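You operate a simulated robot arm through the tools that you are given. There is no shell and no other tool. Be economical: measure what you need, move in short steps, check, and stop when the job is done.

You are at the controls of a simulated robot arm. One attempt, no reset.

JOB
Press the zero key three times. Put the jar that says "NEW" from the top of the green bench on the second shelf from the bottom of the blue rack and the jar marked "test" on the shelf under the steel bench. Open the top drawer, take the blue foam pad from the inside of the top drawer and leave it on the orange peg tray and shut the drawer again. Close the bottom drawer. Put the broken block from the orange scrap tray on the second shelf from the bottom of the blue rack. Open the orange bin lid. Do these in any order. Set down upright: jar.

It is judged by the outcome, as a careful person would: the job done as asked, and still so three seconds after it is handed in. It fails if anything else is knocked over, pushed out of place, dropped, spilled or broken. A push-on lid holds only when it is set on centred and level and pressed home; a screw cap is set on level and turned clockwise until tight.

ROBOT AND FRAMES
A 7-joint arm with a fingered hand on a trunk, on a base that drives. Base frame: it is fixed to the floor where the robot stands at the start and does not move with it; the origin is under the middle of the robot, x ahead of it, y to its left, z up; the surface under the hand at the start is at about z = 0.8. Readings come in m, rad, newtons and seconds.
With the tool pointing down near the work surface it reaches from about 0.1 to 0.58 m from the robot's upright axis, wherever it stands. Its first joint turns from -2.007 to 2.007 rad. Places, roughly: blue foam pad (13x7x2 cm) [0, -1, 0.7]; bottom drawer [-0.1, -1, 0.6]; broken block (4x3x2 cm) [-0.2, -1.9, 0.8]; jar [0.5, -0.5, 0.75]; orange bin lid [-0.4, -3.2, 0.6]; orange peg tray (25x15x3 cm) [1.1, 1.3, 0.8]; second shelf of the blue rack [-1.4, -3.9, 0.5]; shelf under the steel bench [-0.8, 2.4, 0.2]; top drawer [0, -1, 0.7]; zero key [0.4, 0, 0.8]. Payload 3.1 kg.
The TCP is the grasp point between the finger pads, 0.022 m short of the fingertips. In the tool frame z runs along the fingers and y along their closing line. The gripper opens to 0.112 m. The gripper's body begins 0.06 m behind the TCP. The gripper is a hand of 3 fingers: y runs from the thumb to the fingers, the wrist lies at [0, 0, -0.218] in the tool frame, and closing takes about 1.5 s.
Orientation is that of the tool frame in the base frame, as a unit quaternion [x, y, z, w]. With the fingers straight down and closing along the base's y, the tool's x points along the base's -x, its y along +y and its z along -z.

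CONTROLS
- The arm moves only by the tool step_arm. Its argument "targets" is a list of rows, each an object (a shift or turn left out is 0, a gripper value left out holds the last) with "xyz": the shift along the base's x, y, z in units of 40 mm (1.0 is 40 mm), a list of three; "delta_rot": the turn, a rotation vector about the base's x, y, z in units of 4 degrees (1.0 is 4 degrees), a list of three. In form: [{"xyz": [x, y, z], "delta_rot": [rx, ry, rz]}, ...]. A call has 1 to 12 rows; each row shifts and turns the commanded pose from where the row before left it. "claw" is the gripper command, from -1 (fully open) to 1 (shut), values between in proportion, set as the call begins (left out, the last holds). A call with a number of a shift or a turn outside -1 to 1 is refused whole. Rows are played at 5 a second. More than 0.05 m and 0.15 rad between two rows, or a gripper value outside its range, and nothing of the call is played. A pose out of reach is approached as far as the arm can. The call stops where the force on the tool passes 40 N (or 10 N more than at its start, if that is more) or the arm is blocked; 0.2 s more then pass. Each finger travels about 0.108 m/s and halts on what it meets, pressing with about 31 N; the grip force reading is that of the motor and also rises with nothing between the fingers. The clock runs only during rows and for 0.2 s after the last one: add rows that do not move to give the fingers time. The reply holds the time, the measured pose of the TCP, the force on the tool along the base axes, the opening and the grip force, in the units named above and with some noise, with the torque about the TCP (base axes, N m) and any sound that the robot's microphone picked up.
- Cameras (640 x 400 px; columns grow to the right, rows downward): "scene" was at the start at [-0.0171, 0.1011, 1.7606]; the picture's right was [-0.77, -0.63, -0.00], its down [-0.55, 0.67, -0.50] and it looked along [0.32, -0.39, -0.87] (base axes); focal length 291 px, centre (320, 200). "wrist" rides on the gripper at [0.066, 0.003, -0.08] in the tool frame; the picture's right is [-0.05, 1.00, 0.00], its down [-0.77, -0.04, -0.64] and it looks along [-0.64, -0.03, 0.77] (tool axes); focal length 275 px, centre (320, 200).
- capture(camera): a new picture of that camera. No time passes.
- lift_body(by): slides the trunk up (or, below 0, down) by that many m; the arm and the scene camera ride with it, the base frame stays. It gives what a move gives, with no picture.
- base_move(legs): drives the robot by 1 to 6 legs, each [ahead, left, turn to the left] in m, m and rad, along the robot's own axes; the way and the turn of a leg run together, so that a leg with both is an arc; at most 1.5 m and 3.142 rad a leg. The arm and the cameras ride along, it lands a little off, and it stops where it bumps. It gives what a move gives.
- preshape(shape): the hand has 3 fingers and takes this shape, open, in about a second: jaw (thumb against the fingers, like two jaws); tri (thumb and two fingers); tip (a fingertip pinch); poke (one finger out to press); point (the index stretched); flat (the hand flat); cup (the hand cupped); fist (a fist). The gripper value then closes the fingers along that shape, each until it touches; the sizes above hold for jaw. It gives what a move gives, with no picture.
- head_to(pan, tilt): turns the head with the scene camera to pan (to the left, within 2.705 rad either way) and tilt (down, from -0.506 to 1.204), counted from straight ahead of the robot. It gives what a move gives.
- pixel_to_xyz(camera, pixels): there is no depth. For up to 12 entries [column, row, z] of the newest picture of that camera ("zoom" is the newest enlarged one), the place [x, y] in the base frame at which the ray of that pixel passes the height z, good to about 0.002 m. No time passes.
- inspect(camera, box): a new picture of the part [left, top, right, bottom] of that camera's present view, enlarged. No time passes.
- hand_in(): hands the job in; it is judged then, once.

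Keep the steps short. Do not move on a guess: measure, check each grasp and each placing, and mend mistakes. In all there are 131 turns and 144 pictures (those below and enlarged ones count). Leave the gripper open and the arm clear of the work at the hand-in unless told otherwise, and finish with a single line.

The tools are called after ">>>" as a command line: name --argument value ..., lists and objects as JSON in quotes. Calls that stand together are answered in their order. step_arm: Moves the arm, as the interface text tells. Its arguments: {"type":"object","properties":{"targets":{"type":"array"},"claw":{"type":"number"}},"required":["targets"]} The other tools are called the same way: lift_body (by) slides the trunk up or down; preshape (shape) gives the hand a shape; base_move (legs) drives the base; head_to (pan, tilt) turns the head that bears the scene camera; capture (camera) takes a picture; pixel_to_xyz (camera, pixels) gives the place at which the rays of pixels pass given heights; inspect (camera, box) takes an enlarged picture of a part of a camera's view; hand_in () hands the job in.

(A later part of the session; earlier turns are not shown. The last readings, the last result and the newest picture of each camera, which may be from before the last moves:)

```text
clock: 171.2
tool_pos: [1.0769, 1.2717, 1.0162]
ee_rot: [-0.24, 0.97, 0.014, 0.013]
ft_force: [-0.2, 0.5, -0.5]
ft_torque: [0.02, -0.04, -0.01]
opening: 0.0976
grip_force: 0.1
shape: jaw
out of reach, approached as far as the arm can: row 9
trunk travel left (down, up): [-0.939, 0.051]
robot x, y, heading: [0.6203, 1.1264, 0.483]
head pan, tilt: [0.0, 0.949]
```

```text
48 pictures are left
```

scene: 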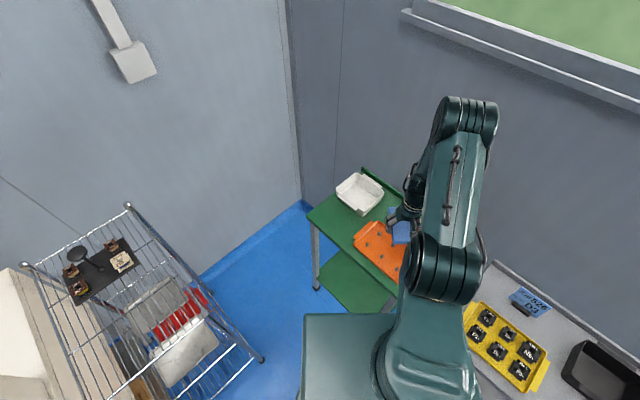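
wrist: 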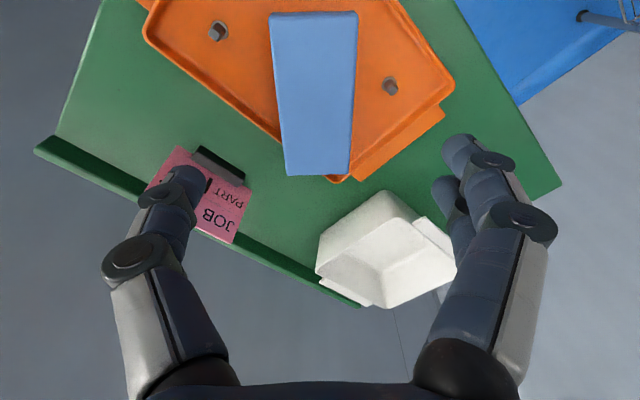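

Pad lies on the pegs. Now back out and go to the drawers to shut the top one, with the fingers pointing down and closed.

>>> base_move --legs '[[-0.936, 0.4445, 0], [0, 0, -0.773], [0.072, -0.897, 0], [0.072, -0.897, 0]]'

>>> lift_body --by -0.2

>>> head_to --pan 0.1 --tilt 0.7

>>> step_arm --targets '[{}, {}, {}, {}, {}, {}]' --claw 1

>>> capture --camera "scene"

>>> capture --camera "wrist"

```text
clock: 187.4
tool_pos: [-0.368, -0.9049, 1.0146]
ee_rot: [0.142, 0.99, 0.009, 0.017]
ft_force: [0.1, 0.3, -0.5]
ft_torque: [-0.02, -0.03, 0.0]
opening: 0.0978
grip_force: 0.1
shape: jaw
trunk travel left (down, up): [-0.939, 0.051]
robot x, y, heading: [-0.8029, -0.6883, -0.287]
head pan, tilt: [0.0, 0.949]
```

```text
clock: 189.5
tool_pos: [-0.3686, -0.9066, 0.8144]
ee_rot: [0.142, 0.99, 0.01, 0.016]
ft_force: [0.6, 0.1, 0.2]
ft_torque: [0.0, 0.01, 0.01]
opening: 0.098
grip_force: 0.1
shape: jaw
trunk travel left (down, up): [-0.739, 0.251]
robot x, y, heading: [-0.8004, -0.6857, -0.291]
head pan, tilt: [0.0, 0.949]
```

```text
clock: 190.3
tool_pos: [-0.3681, -0.9048, 0.8152]
ee_rot: [0.143, 0.99, 0.009, 0.016]
ft_force: [0.9, 0.2, 0.1]
ft_torque: [0.04, 0.02, 0.03]
opening: 0.0977
grip_force: 0.1
shape: jaw
trunk travel left (down, up): [-0.739, 0.251]
robot x, y, heading: [-0.8014, -0.6865, -0.291]
head pan, tilt: [0.099, 0.7]
```

```text
clock: 191.7
tool_pos: [-0.3682, -0.9052, 0.8152]
ee_rot: [0.143, 0.99, 0.01, 0.016]
ft_force: [0.0, -0.3, -1.1]
ft_torque: [0.04, -0.02, 0.02]
opening: 0.0001
grip_force: 30.5
shape: jaw
trunk travel left (down, up): [-0.739, 0.251]
robot x, y, heading: [-0.7986, -0.6886, -0.289]
head pan, tilt: [0.099, 0.7]
```

```text
47 pictures are left
```

scene: 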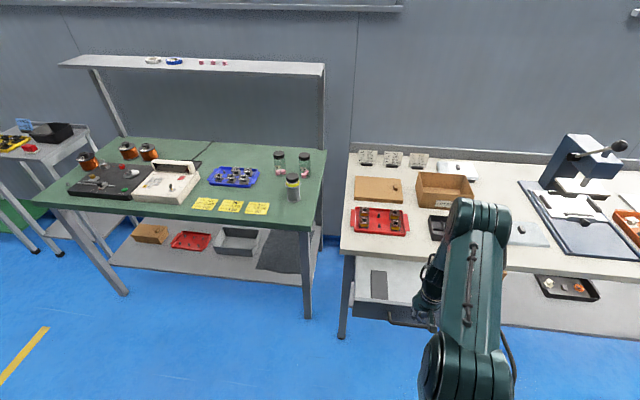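

```text
46 pictures are left
```

wrist: 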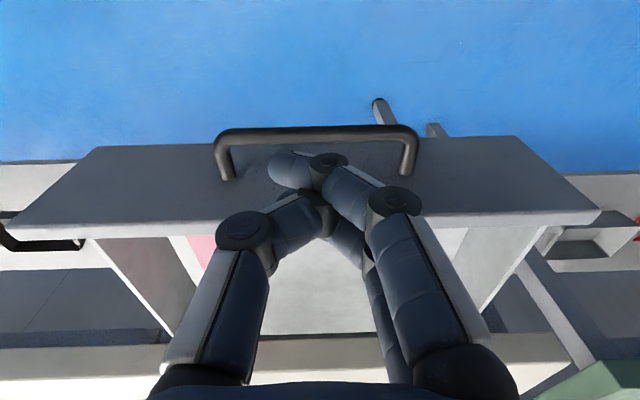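

Pull the hand back 6 cm, lower to handle height, then look.

>>> step_arm --targets '[{"xyz": [-0.72, 0.215, 0]}, {"xyz": [-0.72, 0.215, 0]}, {"xyz": [0, 0, -0.85]}, {"xyz": [0, 0, -0.85]}, {"xyz": [0, 0, -0.85]}, {}]'

>>> capture --camera "wrist"

```text
clock: 193.1
tool_pos: [-0.4161, -0.8889, 0.7122]
ee_rot: [0.142, 0.99, 0.008, 0.017]
ft_force: [-0.4, -1.1, -0.5]
ft_torque: [-0.01, 0.02, 0.04]
opening: 0.0001
grip_force: 31.5
shape: jaw
out of reach, approached as far as the arm can: row 1
trunk travel left (down, up): [-0.739, 0.251]
robot x, y, heading: [-0.8012, -0.687, -0.292]
head pan, tilt: [0.099, 0.7]
```

```text
45 pictures are left
```

wrist: 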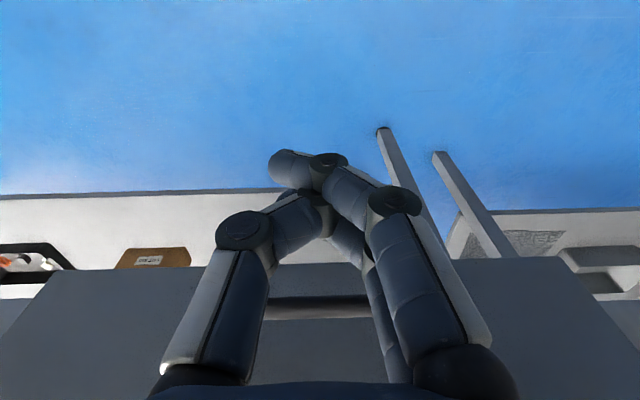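

Fingers stand in front of the bar. Drive forward 0.24 m pushing the drawer.

>>> base_move --legs '[[0.12, 0, 0], [0.12, 0, 0]]'

>>> inspect --camera "scene" --box '[300, 200, 500, 360]'

```text
clock: 195.2
tool_pos: [-0.1834, -0.9576, 0.7122]
ee_rot: [0.141, 0.99, 0.01, 0.016]
ft_force: [0.0, -0.2, -0.1]
ft_torque: [-0.01, 0.01, -0.01]
opening: 0.0
grip_force: 31.0
shape: jaw
trunk travel left (down, up): [-0.739, 0.251]
robot x, y, heading: [-0.5736, -0.7559, -0.287]
head pan, tilt: [0.099, 0.7]
```

```text
2.50 times, centred on (400, 280) of scene
```

zoom: 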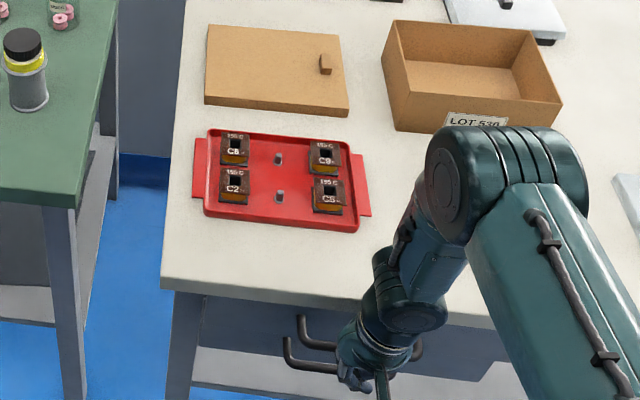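

Nearly shut. Finish with the arm in small steps until it resists.

>>> step_arm --targets '[{"xyz": [0.36, -0.107, 0]}, {"xyz": [0.36, -0.107, 0]}, {"xyz": [0.36, -0.107, 0]}, {"xyz": [0.3, -0.09, 0]}, {"xyz": [0.2, -0.06, 0]}]'

>>> inspect --camera "scene" --box '[340, 290, 480, 380]'

```text
clock: 196.0
tool_pos: [-0.1564, -0.9668, 0.7118]
ee_rot: [0.142, 0.99, 0.01, 0.009]
ft_force: [-23.4, 9.2, 16.8]
ft_torque: [-0.92, -2.25, 0.0]
opening: 0.0
grip_force: 31.4
shape: jaw
trunk travel left (down, up): [-0.739, 0.251]
robot x, y, heading: [-0.5746, -0.7574, -0.29]
head pan, tilt: [0.099, 0.7]
stopped in row 3: the force on the tool passed its limit at 46 N (the readings are from after the stop); the commanded pose is now the measured one
```

```text
4.44 times, centred on (410, 335) of scene
```

zoom: 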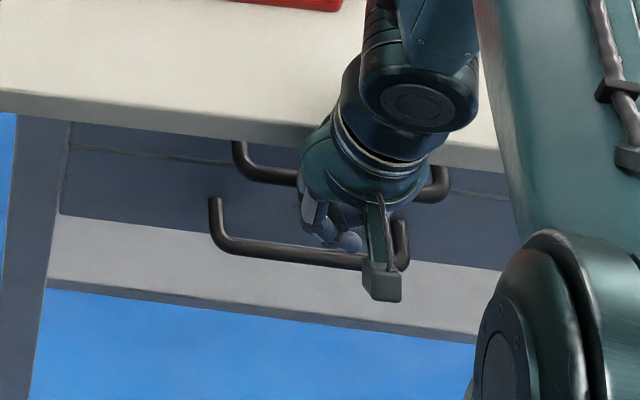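

The torque says the hand body met the table edge, not the drawer stop. Back off and check how far the drawer is shut.

>>> step_arm --targets '[{"xyz": [-0.72, 0.215, 0]}, {"xyz": [-0.9, 0.27, 0]}, {"xyz": [-0.9, 0.27, 0]}]'

>>> base_move --legs '[[-0.2, 0, 0]]'

>>> inspect --camera "scene" --box '[320, 250, 460, 340]'

```text
clock: 196.8
tool_pos: [-0.2539, -0.938, 0.711]
ee_rot: [0.142, 0.99, 0.009, 0.011]
ft_force: [0.2, 0.3, 0.6]
ft_torque: [0.01, 0.01, 0.01]
opening: 0.0001
grip_force: 31.2
shape: jaw
trunk travel left (down, up): [-0.739, 0.251]
robot x, y, heading: [-0.5732, -0.7549, -0.287]
head pan, tilt: [0.099, 0.7]
```

```text
clock: 198.4
tool_pos: [-0.4451, -0.8808, 0.7124]
ee_rot: [0.142, 0.99, 0.01, 0.009]
ft_force: [0.4, -0.1, 0.1]
ft_torque: [-0.01, 0.0, -0.03]
opening: 0.0001
grip_force: 31.1
shape: jaw
trunk travel left (down, up): [-0.739, 0.251]
robot x, y, heading: [-0.7633, -0.7023, -0.286]
head pan, tilt: [0.099, 0.7]
```

```text
4.44 times, centred on (390, 295) of scene
```

zoom: 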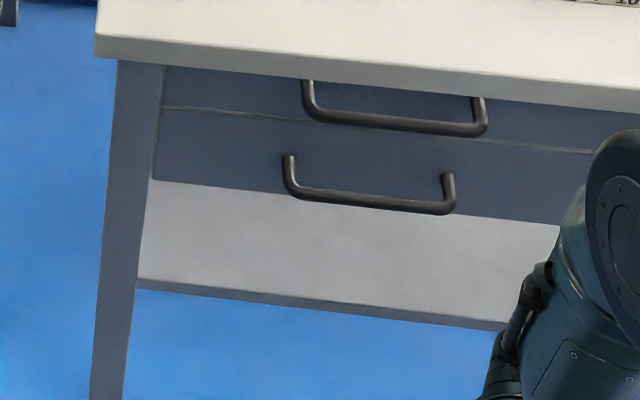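

>>> pixel_to_xyz --camera "zoom" --pixels '[[312, 112, 0.714], [482, 131, 0.714], [294, 188, 0.6], [448, 208, 0.6]]'

>>> inspect --camera "scene" --box '[350, 260, 400, 300]'

```text
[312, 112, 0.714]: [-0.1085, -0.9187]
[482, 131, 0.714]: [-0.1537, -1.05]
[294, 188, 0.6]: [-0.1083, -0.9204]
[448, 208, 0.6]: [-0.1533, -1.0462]
```

```text
10.00 times, centred on (375, 280) of scene
```

zoom: 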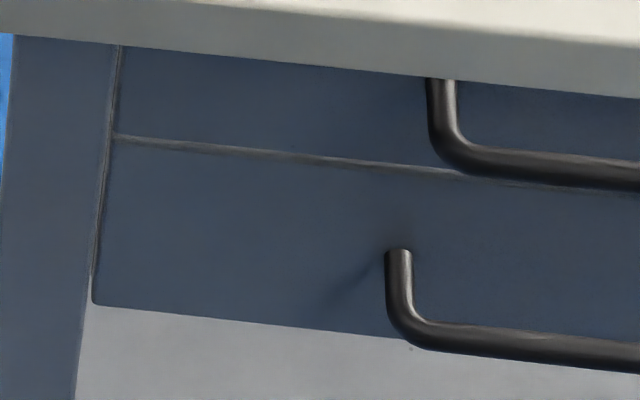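

Both drawers are flush (handles coplanar). Look toward the blue rack and bin.

>>> head_to --pan -1.4 --tilt 0.45

>>> capture --camera "scene"

```text
clock: 200.0
tool_pos: [-0.445, -0.8801, 0.7105]
ee_rot: [0.14, 0.99, 0.011, 0.009]
ft_force: [0.0, 0.1, -0.5]
ft_torque: [0.02, 0.0, 0.04]
opening: 0.0
grip_force: 30.8
shape: jaw
trunk travel left (down, up): [-0.739, 0.251]
robot x, y, heading: [-0.7623, -0.6976, -0.288]
head pan, tilt: [-1.4, 0.45]
```

```text
40 pictures are left
```

scene: 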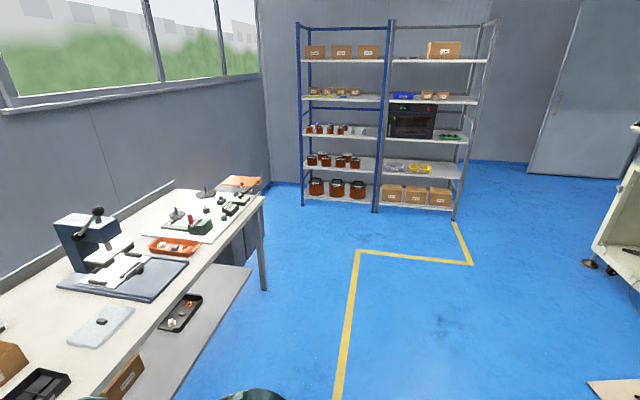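

>>> inspect --camera "scene" --box '[280, 30, 500, 220]'

>>> inspect --camera "scene" --box '[120, 160, 290, 310]'

```text
2.11 times, centred on (390, 125) of scene
```

zoom: 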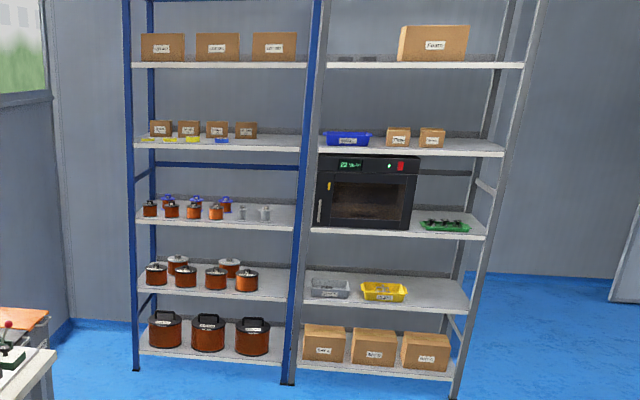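

```text
2.67 times, centred on (205, 235) of scene
```

zoom: 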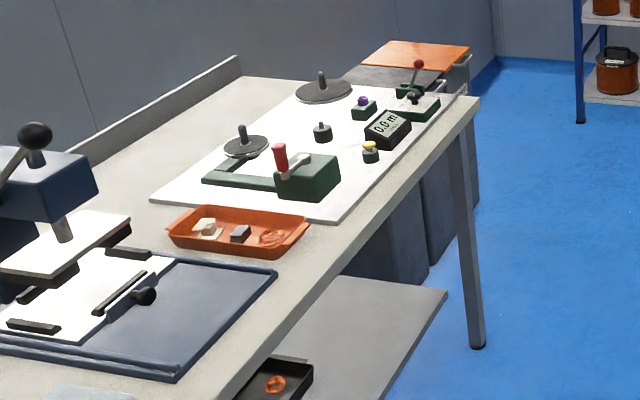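

Blue rack's second shelf holds spools; the scrap tray is on the table at about (235,235 zoom). I raise the trunk and flip the hand to "camera on top" at 50° pitch, for block and later the jar.

>>> lift_body --by 0.2

>>> step_arm --targets '[{"delta_rot": [0.349, -0.104, -1]}, {"delta_rot": [0.349, -0.104, -1]}, {"delta_rot": [0.349, -0.104, -1]}, {"delta_rot": [0.349, -0.104, -1]}, {"delta_rot": [0.349, -0.104, -1]}, {"delta_rot": [0.349, -0.104, -1]}, {"delta_rot": [0.349, -0.104, -1]}, {"delta_rot": [0.349, -0.104, -1]}, {"delta_rot": [0.349, -0.104, -1]}, {"delta_rot": [0.349, -0.104, -1]}, {"delta_rot": [0.349, -0.104, -1]}, {"delta_rot": [0.349, -0.104, -1]}]' --claw -0.3

>>> step_arm --targets '[{"delta_rot": [0.349, -0.104, -1]}, {"delta_rot": [0.349, -0.104, -1]}, {"delta_rot": [0.349, -0.104, -1]}, {"delta_rot": [0.349, -0.104, -1]}, {"delta_rot": [0.349, -0.104, -1]}, {"delta_rot": [0.349, -0.104, -1]}, {"delta_rot": [0.349, -0.104, -1]}, {"delta_rot": [0.349, -0.104, -1]}, {"delta_rot": [0.349, -0.104, -1]}, {"delta_rot": [0.349, -0.104, -1]}, {"delta_rot": [0.349, -0.104, -1]}, {"delta_rot": [0.349, -0.104, -1]}]'

>>> step_arm --targets '[{"delta_rot": [0.349, -0.104, -1]}, {"delta_rot": [0.349, -0.104, -1]}, {"delta_rot": [0.349, -0.104, -1]}, {"delta_rot": [0.349, -0.104, -1]}, {"delta_rot": [0.349, -0.104, -1]}, {"delta_rot": [0.349, -0.104, -1]}, {"delta_rot": [0.349, -0.104, -1]}, {"delta_rot": [0.349, -0.104, -1]}, {"delta_rot": [0.349, -0.104, -1]}, {"delta_rot": [0.349, -0.104, -1]}, {"delta_rot": [0.349, -0.104, -1]}, {"delta_rot": [0.349, -0.104, -1]}]'

>>> step_arm --targets '[{"delta_rot": [0.349, -0.104, -1]}, {"delta_rot": [0.349, -0.104, -1]}, {"delta_rot": [0.349, -0.104, -1]}, {"delta_rot": [0.349, -0.104, -1]}, {"delta_rot": [0.349, -0.104, -1]}, {"delta_rot": [0.349, -0.104, -1]}, {"delta_rot": [0.1, -0.03, -0.3]}]'

>>> base_move --legs '[[0, -0.89, 0], [0.15, 0, 0]]'

```text
clock: 202.1
tool_pos: [-0.4446, -0.8809, 0.9109]
ee_rot: [0.141, 0.99, 0.01, 0.009]
ft_force: [0.0, 0.0, 0.7]
ft_torque: [0.02, -0.03, 0.01]
opening: 0.0
grip_force: 30.8
shape: jaw
trunk travel left (down, up): [-0.939, 0.051]
robot x, y, heading: [-0.7667, -0.7036, -0.287]
head pan, tilt: [-1.4, 0.45]
```

```text
clock: 204.7
tool_pos: [-0.444, -0.8823, 0.9113]
ee_rot: [0.53, 0.833, 0.152, 0.035]
ft_force: [0.0, -0.1, 0.2]
ft_torque: [0.0, 0.01, 0.03]
opening: 0.0725
grip_force: 0.0
shape: jaw
trunk travel left (down, up): [-0.939, 0.051]
robot x, y, heading: [-0.7623, -0.7019, -0.288]
head pan, tilt: [-1.4, 0.45]
```

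```text
clock: 207.3
tool_pos: [-0.4443, -0.8804, 0.9112]
ee_rot: [0.815, 0.514, 0.263, 0.054]
ft_force: [0.7, -0.2, 0.2]
ft_torque: [0.0, 0.03, -0.01]
opening: 0.0724
grip_force: 0.2
shape: jaw
trunk travel left (down, up): [-0.939, 0.051]
robot x, y, heading: [-0.7633, -0.6981, -0.285]
head pan, tilt: [-1.4, 0.45]
```

```text
clock: 209.9
tool_pos: [-0.443, -0.8803, 0.9107]
ee_rot: [0.939, 0.095, 0.324, 0.061]
ft_force: [-0.4, 0.0, -0.4]
ft_torque: [0.0, 0.02, 0.02]
opening: 0.0725
grip_force: 0.1
shape: jaw
trunk travel left (down, up): [-0.939, 0.051]
robot x, y, heading: [-0.762, -0.7012, -0.291]
head pan, tilt: [-1.4, 0.45]
```

```text
clock: 211.5
tool_pos: [-0.4445, -0.8806, 0.9103]
ee_rot: [0.931, -0.138, 0.331, 0.06]
ft_force: [0.1, 0.4, -0.2]
ft_torque: [-0.01, 0.0, 0.0]
opening: 0.0722
grip_force: 0.1
shape: jaw
trunk travel left (down, up): [-0.939, 0.051]
robot x, y, heading: [-0.7657, -0.6993, -0.294]
head pan, tilt: [-1.4, 0.45]
```

```text
clock: 217.2
tool_pos: [-0.5502, -1.7733, 0.9113]
ee_rot: [0.932, -0.136, 0.331, 0.06]
ft_force: [-0.5, 0.4, -0.3]
ft_torque: [0.0, 0.01, -0.01]
opening: 0.0727
grip_force: 0.1
shape: jaw
trunk travel left (down, up): [-0.939, 0.051]
robot x, y, heading: [-0.8681, -1.5973, -0.283]
head pan, tilt: [-1.4, 0.45]
```

>>> head_to --pan -0.15 --tilt 0.85

>>> capture --camera "scene"

>>> capture --camera "wrist"

```text
clock: 218.6
tool_pos: [-0.5488, -1.7754, 0.9111]
ee_rot: [0.932, -0.136, 0.331, 0.06]
ft_force: [-0.6, -0.3, 0.3]
ft_torque: [-0.01, 0.0, 0.01]
opening: 0.0725
grip_force: 0.0
shape: jaw
trunk travel left (down, up): [-0.939, 0.051]
robot x, y, heading: [-0.8733, -1.5951, -0.287]
head pan, tilt: [-0.15, 0.85]
```

```text
37 pictures are left
```

scene: 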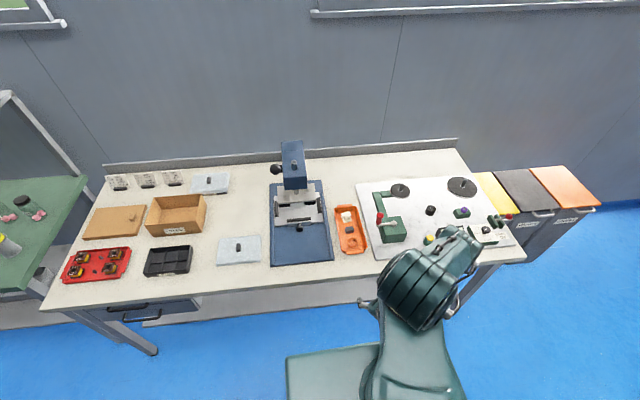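

```text
36 pictures are left
```

wrist: 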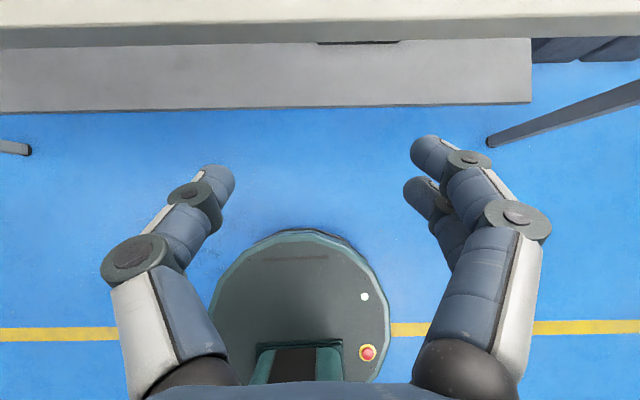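

>>> inspect --camera "scene" --box '[320, 195, 400, 265]'

>>> pixel_to_xyz --camera "scene" --pixels '[[338, 207, 0.82], [360, 206, 0.82], [368, 250, 0.82], [343, 253, 0.82], [334, 263, 0.8], [334, 286, 0.8], [500, 200, 0.62], [595, 207, 0.62], [572, 165, 0.62], [535, 175, 0.62]]'

```text
5.71 times, centred on (360, 230) of scene
```

zoom: 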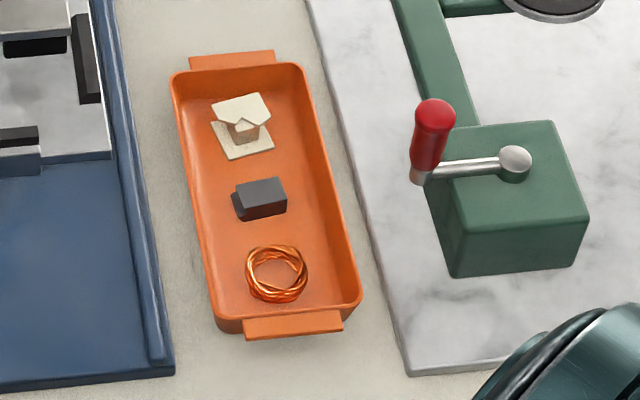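

```text
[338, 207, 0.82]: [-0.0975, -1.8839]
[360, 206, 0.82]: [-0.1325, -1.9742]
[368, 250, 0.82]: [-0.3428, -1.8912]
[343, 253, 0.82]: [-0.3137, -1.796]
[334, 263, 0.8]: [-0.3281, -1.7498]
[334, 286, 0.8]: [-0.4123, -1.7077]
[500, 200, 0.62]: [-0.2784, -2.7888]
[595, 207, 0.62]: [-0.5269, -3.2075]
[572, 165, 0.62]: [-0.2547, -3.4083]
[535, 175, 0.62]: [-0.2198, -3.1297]
```

>>> pixel_to_xyz --camera "zoom" --pixels '[[235, 188, 0.835], [280, 178, 0.835], [287, 203, 0.835], [241, 213, 0.835], [174, 75, 0.83], [300, 65, 0.83], [358, 300, 0.83], [215, 318, 0.83]]'

>>> step_arm --targets '[{"xyz": [0.85, -0.25, 0.5]}, {"xyz": [0.85, -0.25, 0.5]}, {"xyz": [0.85, -0.25, 0.3]}]'

>>> base_move --legs '[[0.2, -0.08, 0]]'

>>> capture --camera "wrist"

```text
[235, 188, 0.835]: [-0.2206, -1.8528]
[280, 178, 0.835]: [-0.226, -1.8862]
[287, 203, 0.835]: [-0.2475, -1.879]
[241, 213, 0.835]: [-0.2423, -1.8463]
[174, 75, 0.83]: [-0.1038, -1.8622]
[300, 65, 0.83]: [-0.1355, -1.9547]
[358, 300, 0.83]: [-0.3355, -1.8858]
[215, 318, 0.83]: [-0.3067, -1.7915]
```

```text
clock: 219.4
tool_pos: [-0.4462, -1.805, 0.9634]
ee_rot: [0.932, -0.136, 0.33, 0.059]
ft_force: [0.5, 0.9, 0.1]
ft_torque: [0.01, 0.03, 0.0]
opening: 0.0726
grip_force: 0.1
shape: jaw
trunk travel left (down, up): [-0.939, 0.051]
robot x, y, heading: [-0.8708, -1.5986, -0.288]
head pan, tilt: [-0.15, 0.85]
```

```text
clock: 221.1
tool_pos: [-0.278, -1.9378, 0.9637]
ee_rot: [0.932, -0.137, 0.331, 0.06]
ft_force: [-0.7, 0.3, 0.1]
ft_torque: [-0.02, 0.02, 0.0]
opening: 0.0728
grip_force: 0.0
shape: jaw
trunk travel left (down, up): [-0.939, 0.051]
robot x, y, heading: [-0.7006, -1.7267, -0.285]
head pan, tilt: [-0.15, 0.85]
```

```text
34 pictures are left
```

wrist: 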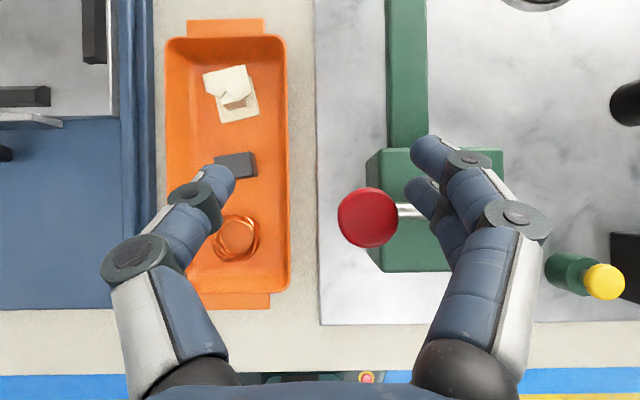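

>>> pixel_to_xyz --camera "wrist" --pixels '[[238, 163, 0.81], [238, 163, 0.83], [238, 163, 0.85], [225, 295, 0.83], [225, 42, 0.83], [168, 150, 0.83], [288, 150, 0.83], [318, 150, 0.82]]'

```text
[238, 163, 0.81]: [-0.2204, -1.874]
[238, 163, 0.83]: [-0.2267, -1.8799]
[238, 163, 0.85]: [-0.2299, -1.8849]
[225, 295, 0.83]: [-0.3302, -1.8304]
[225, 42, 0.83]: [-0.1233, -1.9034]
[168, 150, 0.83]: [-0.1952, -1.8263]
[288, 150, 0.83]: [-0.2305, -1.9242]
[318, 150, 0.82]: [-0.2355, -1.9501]
```

>>> pixel_to_xyz --camera "zoom" --pixels '[[434, 118, 0.86], [434, 118, 0.9], [434, 118, 0.94]]'

>>> pixel_to_xyz --camera "wrist" --pixels '[[368, 217, 0.86], [368, 217, 0.9], [368, 217, 0.94]]'

```text
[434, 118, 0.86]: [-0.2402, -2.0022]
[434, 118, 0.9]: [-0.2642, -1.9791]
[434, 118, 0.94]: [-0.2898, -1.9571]
```

```text
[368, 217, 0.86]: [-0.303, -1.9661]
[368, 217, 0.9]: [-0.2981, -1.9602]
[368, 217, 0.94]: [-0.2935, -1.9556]
```

The lever's red knob (top ≈(-0.292,-1.956,0.94)) is close; go up first, then left over the block, then down part way with the opening at 0.055.

>>> step_arm --targets '[{"xyz": [0, 0, 0.7]}, {"xyz": [0.3, 0.76, 0]}, {"xyz": [0.5, 0.76, 0]}, {"xyz": [0.3, 0, -0.7]}, {"xyz": [0.2, 0, -0.8]}, {"xyz": [0.1, 0, -0.8]}, {}]' --claw 0.0

>>> capture --camera "wrist"

```text
clock: 222.7
tool_pos: [-0.2211, -1.8764, 0.9008]
ee_rot: [0.932, -0.137, 0.331, 0.06]
ft_force: [0.1, 0.6, -0.1]
ft_torque: [0.02, -0.02, 0.0]
opening: 0.0564
grip_force: 0.1
shape: jaw
trunk travel left (down, up): [-0.939, 0.051]
robot x, y, heading: [-0.6967, -1.7268, -0.284]
head pan, tilt: [-0.15, 0.85]
```

```text
33 pictures are left
```

wrist: 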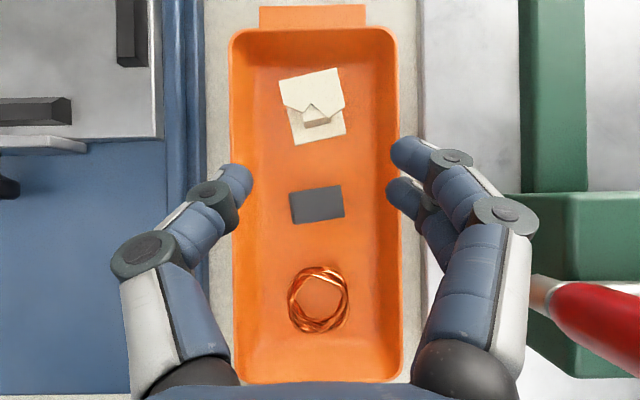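

>>> pixel_to_xyz --camera "wrist" --pixels '[[316, 203, 0.82], [316, 203, 0.83], [290, 207, 0.825], [343, 203, 0.825], [316, 205, 0.808]]'

```text
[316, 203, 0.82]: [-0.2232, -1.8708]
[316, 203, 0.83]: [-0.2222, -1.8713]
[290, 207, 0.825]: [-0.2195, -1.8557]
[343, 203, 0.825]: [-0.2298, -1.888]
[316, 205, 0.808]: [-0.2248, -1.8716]
```

Block centre (-0.2235,-1.871). Fine shift and descend to TCP ≈0.835, then slow.

>>> step_arm --targets '[{"xyz": [-0.05, 0.12, -0.5]}, {"xyz": [0, 0, -0.6]}, {"xyz": [0, 0, -0.5]}, {}]'

>>> step_arm --targets '[{"xyz": [0, 0, -0.1]}, {"xyz": [0, 0, -0.08]}, {}]'

>>> capture --camera "wrist"

```text
clock: 223.7
tool_pos: [-0.2245, -1.8713, 0.8361]
ee_rot: [0.932, -0.136, 0.331, 0.06]
ft_force: [-0.6, 0.9, 2.7]
ft_torque: [0.06, 0.0, -0.05]
opening: 0.0547
grip_force: 0.0
shape: jaw
trunk travel left (down, up): [-0.939, 0.051]
robot x, y, heading: [-0.6997, -1.7289, -0.287]
head pan, tilt: [-0.15, 0.85]
```

```text
clock: 224.5
tool_pos: [-0.2236, -1.8723, 0.8282]
ee_rot: [0.931, -0.136, 0.333, 0.06]
ft_force: [0.4, -2.4, 16.5]
ft_torque: [0.2, 0.11, 0.03]
opening: 0.0492
grip_force: 0.1
shape: jaw
trunk travel left (down, up): [-0.939, 0.051]
robot x, y, heading: [-0.7055, -1.7296, -0.288]
head pan, tilt: [-0.15, 0.85]
```

```text
32 pictures are left
```

wrist: 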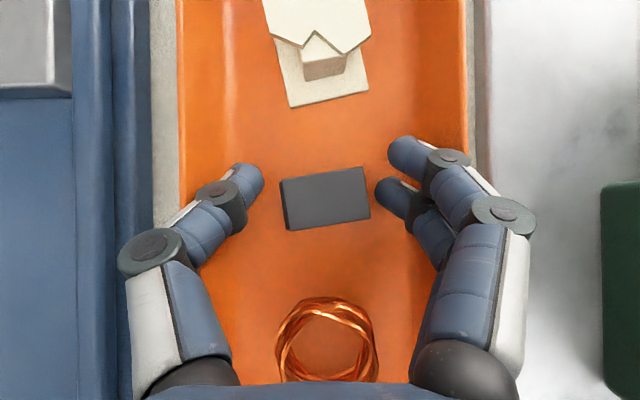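

Block is between the fingers (row ~200). Raise 2 mm, close.

>>> step_arm --targets '[{"xyz": [0, 0, 0.05]}, {}, {}, {}, {}, {}]' --claw 1

>>> step_arm --targets '[{"xyz": [0, 0, 0.2]}, {"xyz": [0, 0, 0.6]}, {"xyz": [0, 0, 0.9]}, {"xyz": [0, 0, 0.9]}, {"xyz": [0, 0, 0.9]}]'

>>> capture --camera "wrist"

```text
clock: 225.9
tool_pos: [-0.2244, -1.8724, 0.8299]
ee_rot: [0.932, -0.136, 0.331, 0.06]
ft_force: [-0.3, 2.2, 5.1]
ft_torque: [-0.11, 0.02, -0.07]
opening: 0.0225
grip_force: 31.1
shape: jaw
trunk travel left (down, up): [-0.939, 0.051]
robot x, y, heading: [-0.6962, -1.7315, -0.287]
head pan, tilt: [-0.15, 0.85]
```

```text
clock: 227.1
tool_pos: [-0.2244, -1.8704, 0.9713]
ee_rot: [0.932, -0.137, 0.331, 0.06]
ft_force: [-0.2, -0.4, -1.5]
ft_torque: [0.04, -0.01, 0.03]
opening: 0.0217
grip_force: 31.4
shape: jaw
trunk travel left (down, up): [-0.939, 0.051]
robot x, y, heading: [-0.7039, -1.7266, -0.288]
head pan, tilt: [-0.15, 0.85]
```

```text
31 pictures are left
```

wrist: 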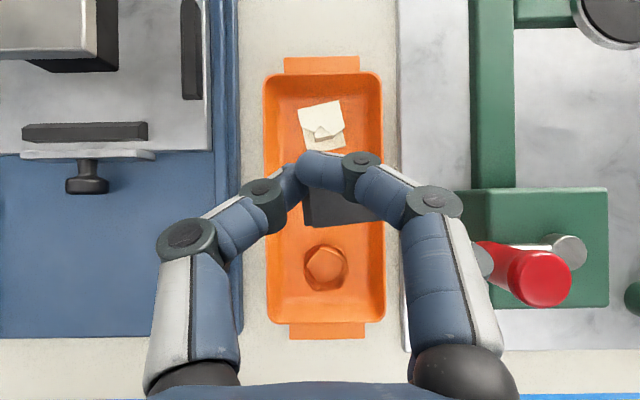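

Block is gripped. Back out, turn toward the rack, approach to about 1 m, look.

>>> base_move --legs '[[-0.35, 0, 0], [0, 0, -1.28], [0.9, -0.3, 0]]'

>>> head_to --pan 0 --tilt 0.6

>>> capture --camera "scene"

```text
clock: 237.0
tool_pos: [-1.2861, -3.0368, 0.9692]
ee_rot: [0.678, -0.654, 0.234, 0.241]
ft_force: [0.4, -0.1, -0.5]
ft_torque: [-0.02, 0.0, 0.02]
opening: 0.0214
grip_force: 30.8
shape: jaw
trunk travel left (down, up): [-0.939, 0.051]
robot x, y, heading: [-1.3003, -2.5382, -1.526]
head pan, tilt: [-0.15, 0.85]
```

```text
clock: 237.8
tool_pos: [-1.286, -3.0363, 0.9703]
ee_rot: [0.677, -0.654, 0.234, 0.242]
ft_force: [-0.1, 0.7, -0.4]
ft_torque: [-0.01, -0.02, 0.01]
opening: 0.0217
grip_force: 30.9
shape: jaw
trunk travel left (down, up): [-0.939, 0.051]
robot x, y, heading: [-1.3026, -2.541, -1.526]
head pan, tilt: [0.0, 0.6]
```

```text
30 pictures are left
```

scene: 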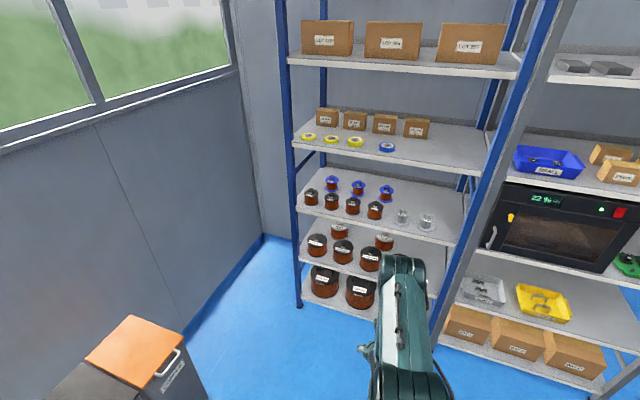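

>>> pixel_to_xyz --camera "scene" --pixels '[[303, 262, 0.5], [360, 285, 0.5], [318, 254, 0.5], [343, 263, 0.5], [371, 271, 0.5], [384, 250, 0.5], [299, 307, 0.0], [437, 340, 0.45], [302, 208, 0.85], [458, 245, 0.85], [175, 345, 0.62], [130, 316, 0.62]]'

>>> inspect --camera "scene" --box '[280, 200, 480, 350]'

```text
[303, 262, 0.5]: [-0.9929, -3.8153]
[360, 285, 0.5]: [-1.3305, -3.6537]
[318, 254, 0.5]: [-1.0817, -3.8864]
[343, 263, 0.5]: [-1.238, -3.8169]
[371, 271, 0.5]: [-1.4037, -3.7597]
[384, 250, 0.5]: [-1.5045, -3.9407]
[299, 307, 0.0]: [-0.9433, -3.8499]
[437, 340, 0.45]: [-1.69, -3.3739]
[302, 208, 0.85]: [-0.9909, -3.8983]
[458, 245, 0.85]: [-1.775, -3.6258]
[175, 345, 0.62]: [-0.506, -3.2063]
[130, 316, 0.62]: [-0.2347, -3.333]
```

```text
2.67 times, centred on (380, 275) of scene
```

zoom: 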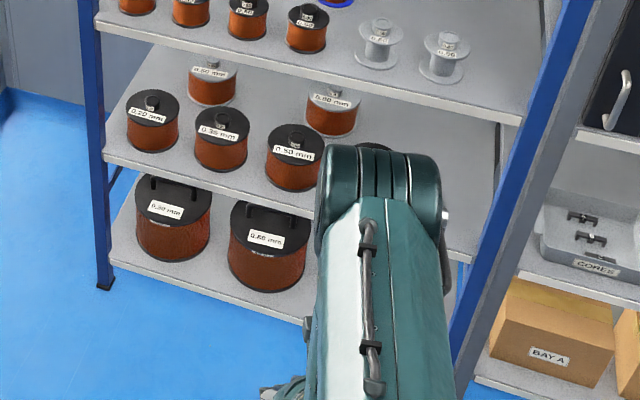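

Rack is turned ~-0.33 rad; free spot on shelf 2 is at its right end (right of the fourth spool). Square up, move closer, lower the trunk 0.36, and look.

>>> base_move --legs '[[0, 0, -0.378], [0.44, -0.015, 0]]'

>>> lift_body --by -0.34

>>> head_to --pan 0.15 --tilt 0.75

>>> capture --camera "wrist"

>>> capture --camera "scene"

```text
clock: 241.6
tool_pos: [-1.6349, -3.4155, 0.9703]
ee_rot: [-0.541, 0.771, -0.183, -0.281]
ft_force: [-0.1, 0.0, -0.9]
ft_torque: [0.03, -0.01, 0.0]
opening: 0.0215
grip_force: 31.2
shape: jaw
trunk travel left (down, up): [-0.939, 0.051]
robot x, y, heading: [-1.4654, -2.9501, -1.914]
head pan, tilt: [0.0, 0.6]
```

```text
clock: 244.9
tool_pos: [-1.6351, -3.4157, 0.6291]
ee_rot: [-0.54, 0.772, -0.182, -0.281]
ft_force: [0.6, 0.2, -1.8]
ft_torque: [-0.02, -0.01, -0.02]
opening: 0.0216
grip_force: 30.6
shape: jaw
trunk travel left (down, up): [-0.599, 0.391]
robot x, y, heading: [-1.4635, -2.9482, -1.908]
head pan, tilt: [0.0, 0.6]
```

```text
clock: 245.7
tool_pos: [-1.6353, -3.4156, 0.6302]
ee_rot: [-0.54, 0.772, -0.183, -0.281]
ft_force: [0.5, 0.4, -0.3]
ft_torque: [0.01, -0.07, 0.01]
opening: 0.0212
grip_force: 31.1
shape: jaw
trunk travel left (down, up): [-0.599, 0.391]
robot x, y, heading: [-1.4599, -2.9482, -1.919]
head pan, tilt: [0.15, 0.75]
```

```text
28 pictures are left
```

wrist: 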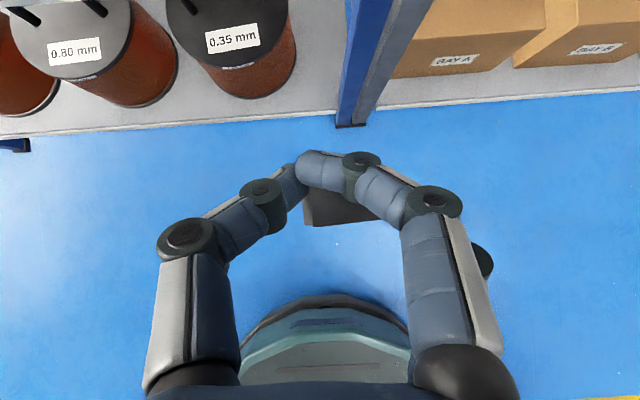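

```text
27 pictures are left
```

scene: 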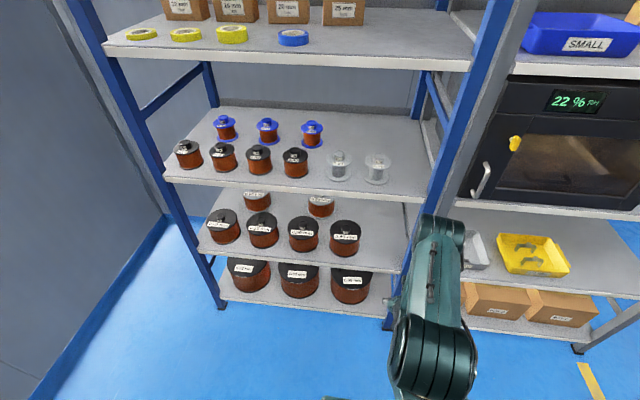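

>>> pixel_to_xyz --camera "scene" --pixels '[[205, 251, 0.5], [396, 271, 0.5], [361, 247, 0.5], [345, 256, 0.5], [404, 225, 0.5], [221, 307, 0.0], [386, 327, 0.0], [396, 271, 0.47], [205, 251, 0.47], [380, 240, 0.5]]'

>>> pixel_to_xyz --camera "wrist" --pixels '[[342, 126, 0.0], [25, 148, 0.0]]'

>>> inspect --camera "scene" --box '[300, 170, 460, 340]'

```text
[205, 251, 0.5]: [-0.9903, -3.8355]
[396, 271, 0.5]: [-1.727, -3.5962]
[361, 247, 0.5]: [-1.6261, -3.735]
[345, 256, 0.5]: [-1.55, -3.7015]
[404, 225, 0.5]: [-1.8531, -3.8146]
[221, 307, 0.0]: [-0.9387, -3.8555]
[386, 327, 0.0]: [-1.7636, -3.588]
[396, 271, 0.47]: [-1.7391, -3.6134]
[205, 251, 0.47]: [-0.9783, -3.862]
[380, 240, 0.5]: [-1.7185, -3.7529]
```

```text
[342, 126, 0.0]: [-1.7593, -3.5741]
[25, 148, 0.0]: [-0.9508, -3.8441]
```

```text
2.35 times, centred on (380, 255) of scene
```

zoom: 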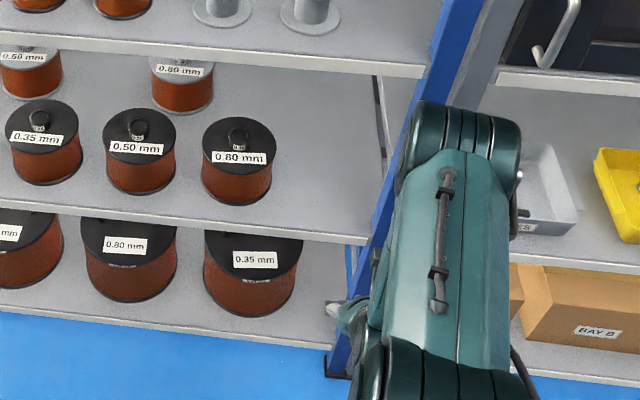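

Free strip is along 0.69–0.83 m of the shelf; block goes at the strip's front (≈5 cm in), leaving room behind for the jar. Align, lower to TCP 0.545 and move in to the edge.

>>> lift_body --by -0.085

>>> base_move --legs '[[0, 0, 0.028], [0.18, 0.018, 0]]'

>>> capture --camera "wrist"

>>> inspect --camera "scene" --box '[300, 150, 480, 350]'

```text
clock: 246.9
tool_pos: [-1.6342, -3.4155, 0.5444]
ee_rot: [-0.54, 0.772, -0.183, -0.282]
ft_force: [0.4, 0.1, -0.6]
ft_torque: [0.03, 0.0, 0.02]
opening: 0.0214
grip_force: 30.5
shape: jaw
trunk travel left (down, up): [-0.514, 0.476]
robot x, y, heading: [-1.4618, -2.9468, -1.913]
head pan, tilt: [0.15, 0.75]
```

```text
clock: 248.7
tool_pos: [-1.6582, -3.5977, 0.5448]
ee_rot: [-0.552, 0.764, -0.187, -0.278]
ft_force: [2.3, 7.0, -0.6]
ft_torque: [0.18, -0.05, -0.17]
opening: 0.0216
grip_force: 31.2
shape: jaw
trunk travel left (down, up): [-0.514, 0.476]
robot x, y, heading: [-1.5025, -3.1298, -1.889]
head pan, tilt: [0.15, 0.75]
```

```text
25 pictures are left
```

wrist: 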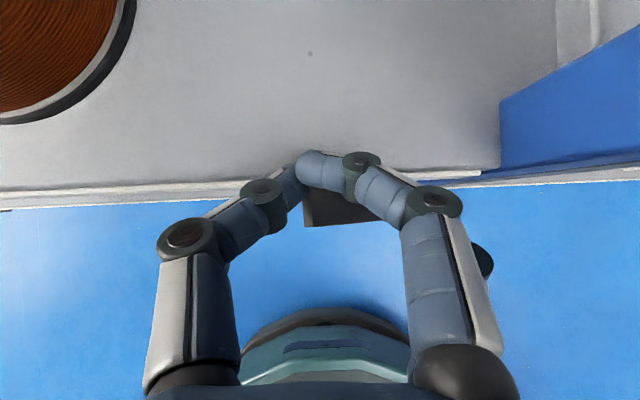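

```text
2.00 times, centred on (390, 250) of scene
```

zoom: 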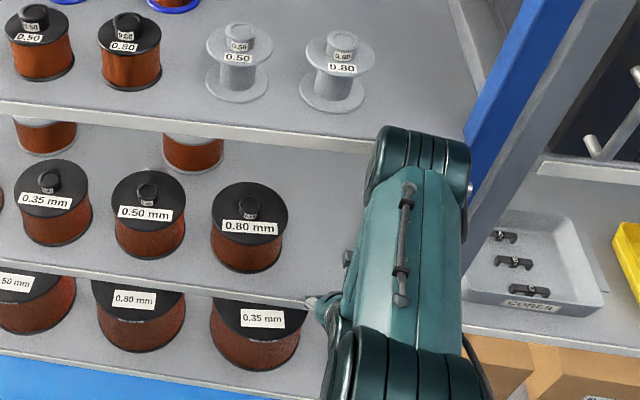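

A light contact (7 N) — the tips meet the shelf lip. Back off, raise 45 mm, and look.

>>> step_arm --targets '[{"xyz": [0.16, 0.48, 0]}, {"xyz": [0, 0, 0.6]}, {"xyz": [0, 0, 0.5]}, {}]'

>>> capture --camera "wrist"

```text
clock: 249.7
tool_pos: [-1.6528, -3.5786, 0.5886]
ee_rot: [-0.552, 0.763, -0.187, -0.278]
ft_force: [-0.8, 0.4, -0.1]
ft_torque: [0.0, -0.03, -0.01]
opening: 0.0213
grip_force: 31.6
shape: jaw
trunk travel left (down, up): [-0.514, 0.476]
robot x, y, heading: [-1.5013, -3.1246, -1.885]
head pan, tilt: [0.15, 0.75]
```

```text
23 pictures are left
```

wrist: 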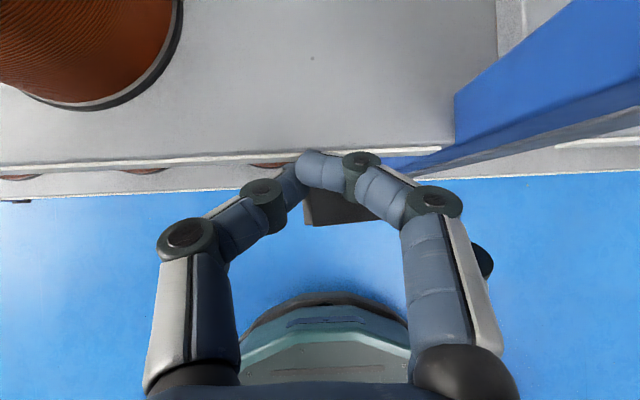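

>>> pixel_to_xyz --camera "wrist" --pixels '[[220, 157, 0.48], [220, 157, 0.5], [220, 157, 0.52], [220, 157, 0.54], [455, 143, 0.5], [455, 143, 0.53], [160, 80, 0.5], [311, 58, 0.5]]'

>>> inspect --camera "scene" --box '[300, 150, 480, 350]'

```text
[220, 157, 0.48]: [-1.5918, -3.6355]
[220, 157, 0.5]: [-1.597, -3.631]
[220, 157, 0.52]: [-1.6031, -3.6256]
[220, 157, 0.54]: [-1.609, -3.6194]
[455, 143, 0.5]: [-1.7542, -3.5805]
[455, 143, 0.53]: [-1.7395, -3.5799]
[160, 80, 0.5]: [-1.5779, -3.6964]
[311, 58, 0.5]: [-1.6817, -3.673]
```

```text
2.00 times, centred on (390, 250) of scene
```

zoom: 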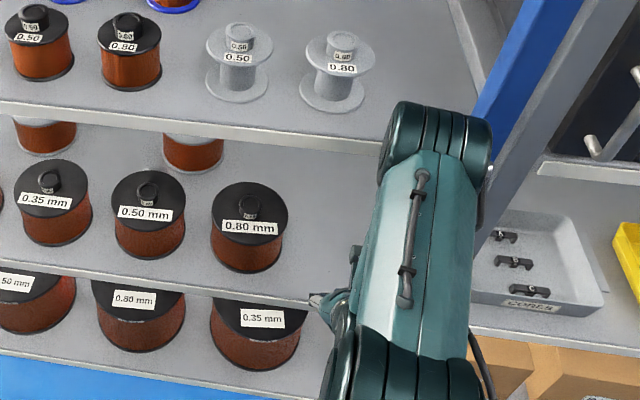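

Advance 85 mm over the shelf at this height, then lower gently.

>>> step_arm --targets '[{"xyz": [-0.22, -0.67, 0]}, {"xyz": [-0.22, -0.67, 0]}, {"xyz": [-0.22, -0.67, 0]}, {}]'

>>> step_arm --targets '[{"xyz": [0, 0, -0.2]}, {"xyz": [0, 0, -0.15]}, {"xyz": [0, 0, -0.1]}, {"xyz": [0, 0, -0.1]}, {"xyz": [0, 0, -0.1]}, {"xyz": [0, 0, -0.1]}, {}]'

>>> capture --camera "wrist"

```text
clock: 250.7
tool_pos: [-1.6792, -3.6577, 0.5889]
ee_rot: [-0.551, 0.764, -0.188, -0.279]
ft_force: [-0.2, 0.4, -0.3]
ft_torque: [-0.01, -0.02, -0.02]
opening: 0.0212
grip_force: 31.1
shape: jaw
trunk travel left (down, up): [-0.514, 0.476]
robot x, y, heading: [-1.5025, -3.1259, -1.882]
head pan, tilt: [0.15, 0.75]
```

```text
clock: 252.3
tool_pos: [-1.6806, -3.6584, 0.5585]
ee_rot: [-0.552, 0.764, -0.187, -0.278]
ft_force: [-0.8, -0.1, -0.4]
ft_torque: [-0.01, -0.01, 0.01]
opening: 0.0216
grip_force: 30.5
shape: jaw
trunk travel left (down, up): [-0.514, 0.476]
robot x, y, heading: [-1.5048, -3.1227, -1.88]
head pan, tilt: [0.15, 0.75]
```

```text
21 pictures are left
```

wrist: 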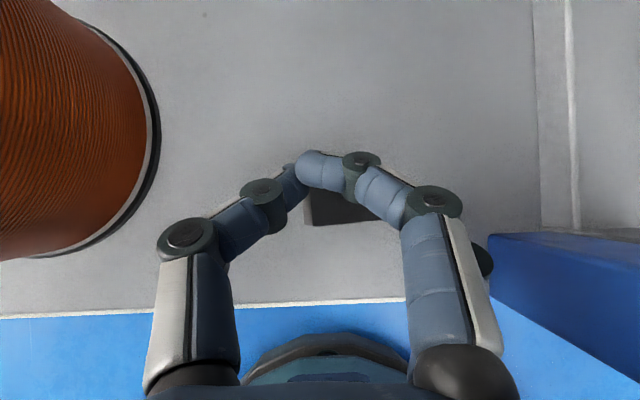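

Well placed over the free strip. Keep lowering until contact.

>>> step_arm --targets '[{"xyz": [0, 0, -0.15]}, {"xyz": [0, 0, -0.1]}, {"xyz": [0, 0, -0.1]}, {"xyz": [0, 0, -0.1]}, {}]'

```text
clock: 253.5
tool_pos: [-1.6805, -3.6587, 0.5459]
ee_rot: [-0.551, 0.762, -0.19, -0.284]
ft_force: [-0.6, -4.2, 37.2]
ft_torque: [0.13, 1.16, 0.15]
opening: 0.0222
grip_force: 30.9
shape: jaw
trunk travel left (down, up): [-0.514, 0.476]
robot x, y, heading: [-1.5005, -3.1262, -1.886]
head pan, tilt: [0.15, 0.75]
```

>>> step_arm --targets '[{"xyz": [0, 0, 0.1]}, {}]'

>>> step_arm --targets '[{}, {}, {}, {}]' --claw 0.1

>>> capture --camera "wrist"

```text
clock: 254.1
tool_pos: [-1.6794, -3.6569, 0.5459]
ee_rot: [-0.552, 0.763, -0.188, -0.279]
ft_force: [-2.0, -6.0, 21.4]
ft_torque: [0.0, 0.65, 0.18]
opening: 0.0224
grip_force: 30.8
shape: jaw
trunk travel left (down, up): [-0.514, 0.476]
robot x, y, heading: [-1.5036, -3.1263, -1.884]
head pan, tilt: [0.15, 0.75]
```

```text
clock: 255.1
tool_pos: [-1.6798, -3.6583, 0.5449]
ee_rot: [-0.552, 0.764, -0.186, -0.277]
ft_force: [1.8, 1.4, 6.6]
ft_torque: [0.09, 0.19, -0.11]
opening: 0.0496
grip_force: 0.1
shape: jaw
trunk travel left (down, up): [-0.514, 0.476]
robot x, y, heading: [-1.5025, -3.1228, -1.882]
head pan, tilt: [0.15, 0.75]
```

```text
20 pictures are left
```

wrist: 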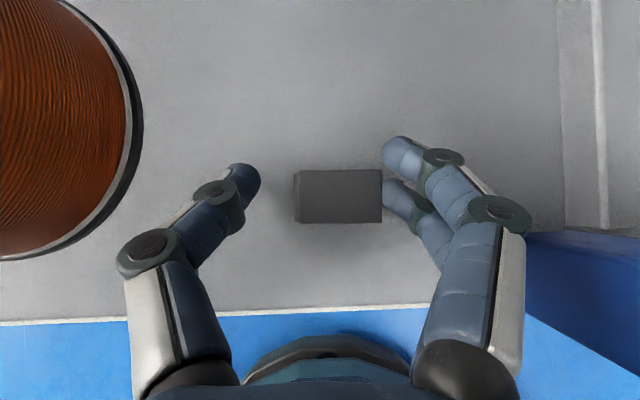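

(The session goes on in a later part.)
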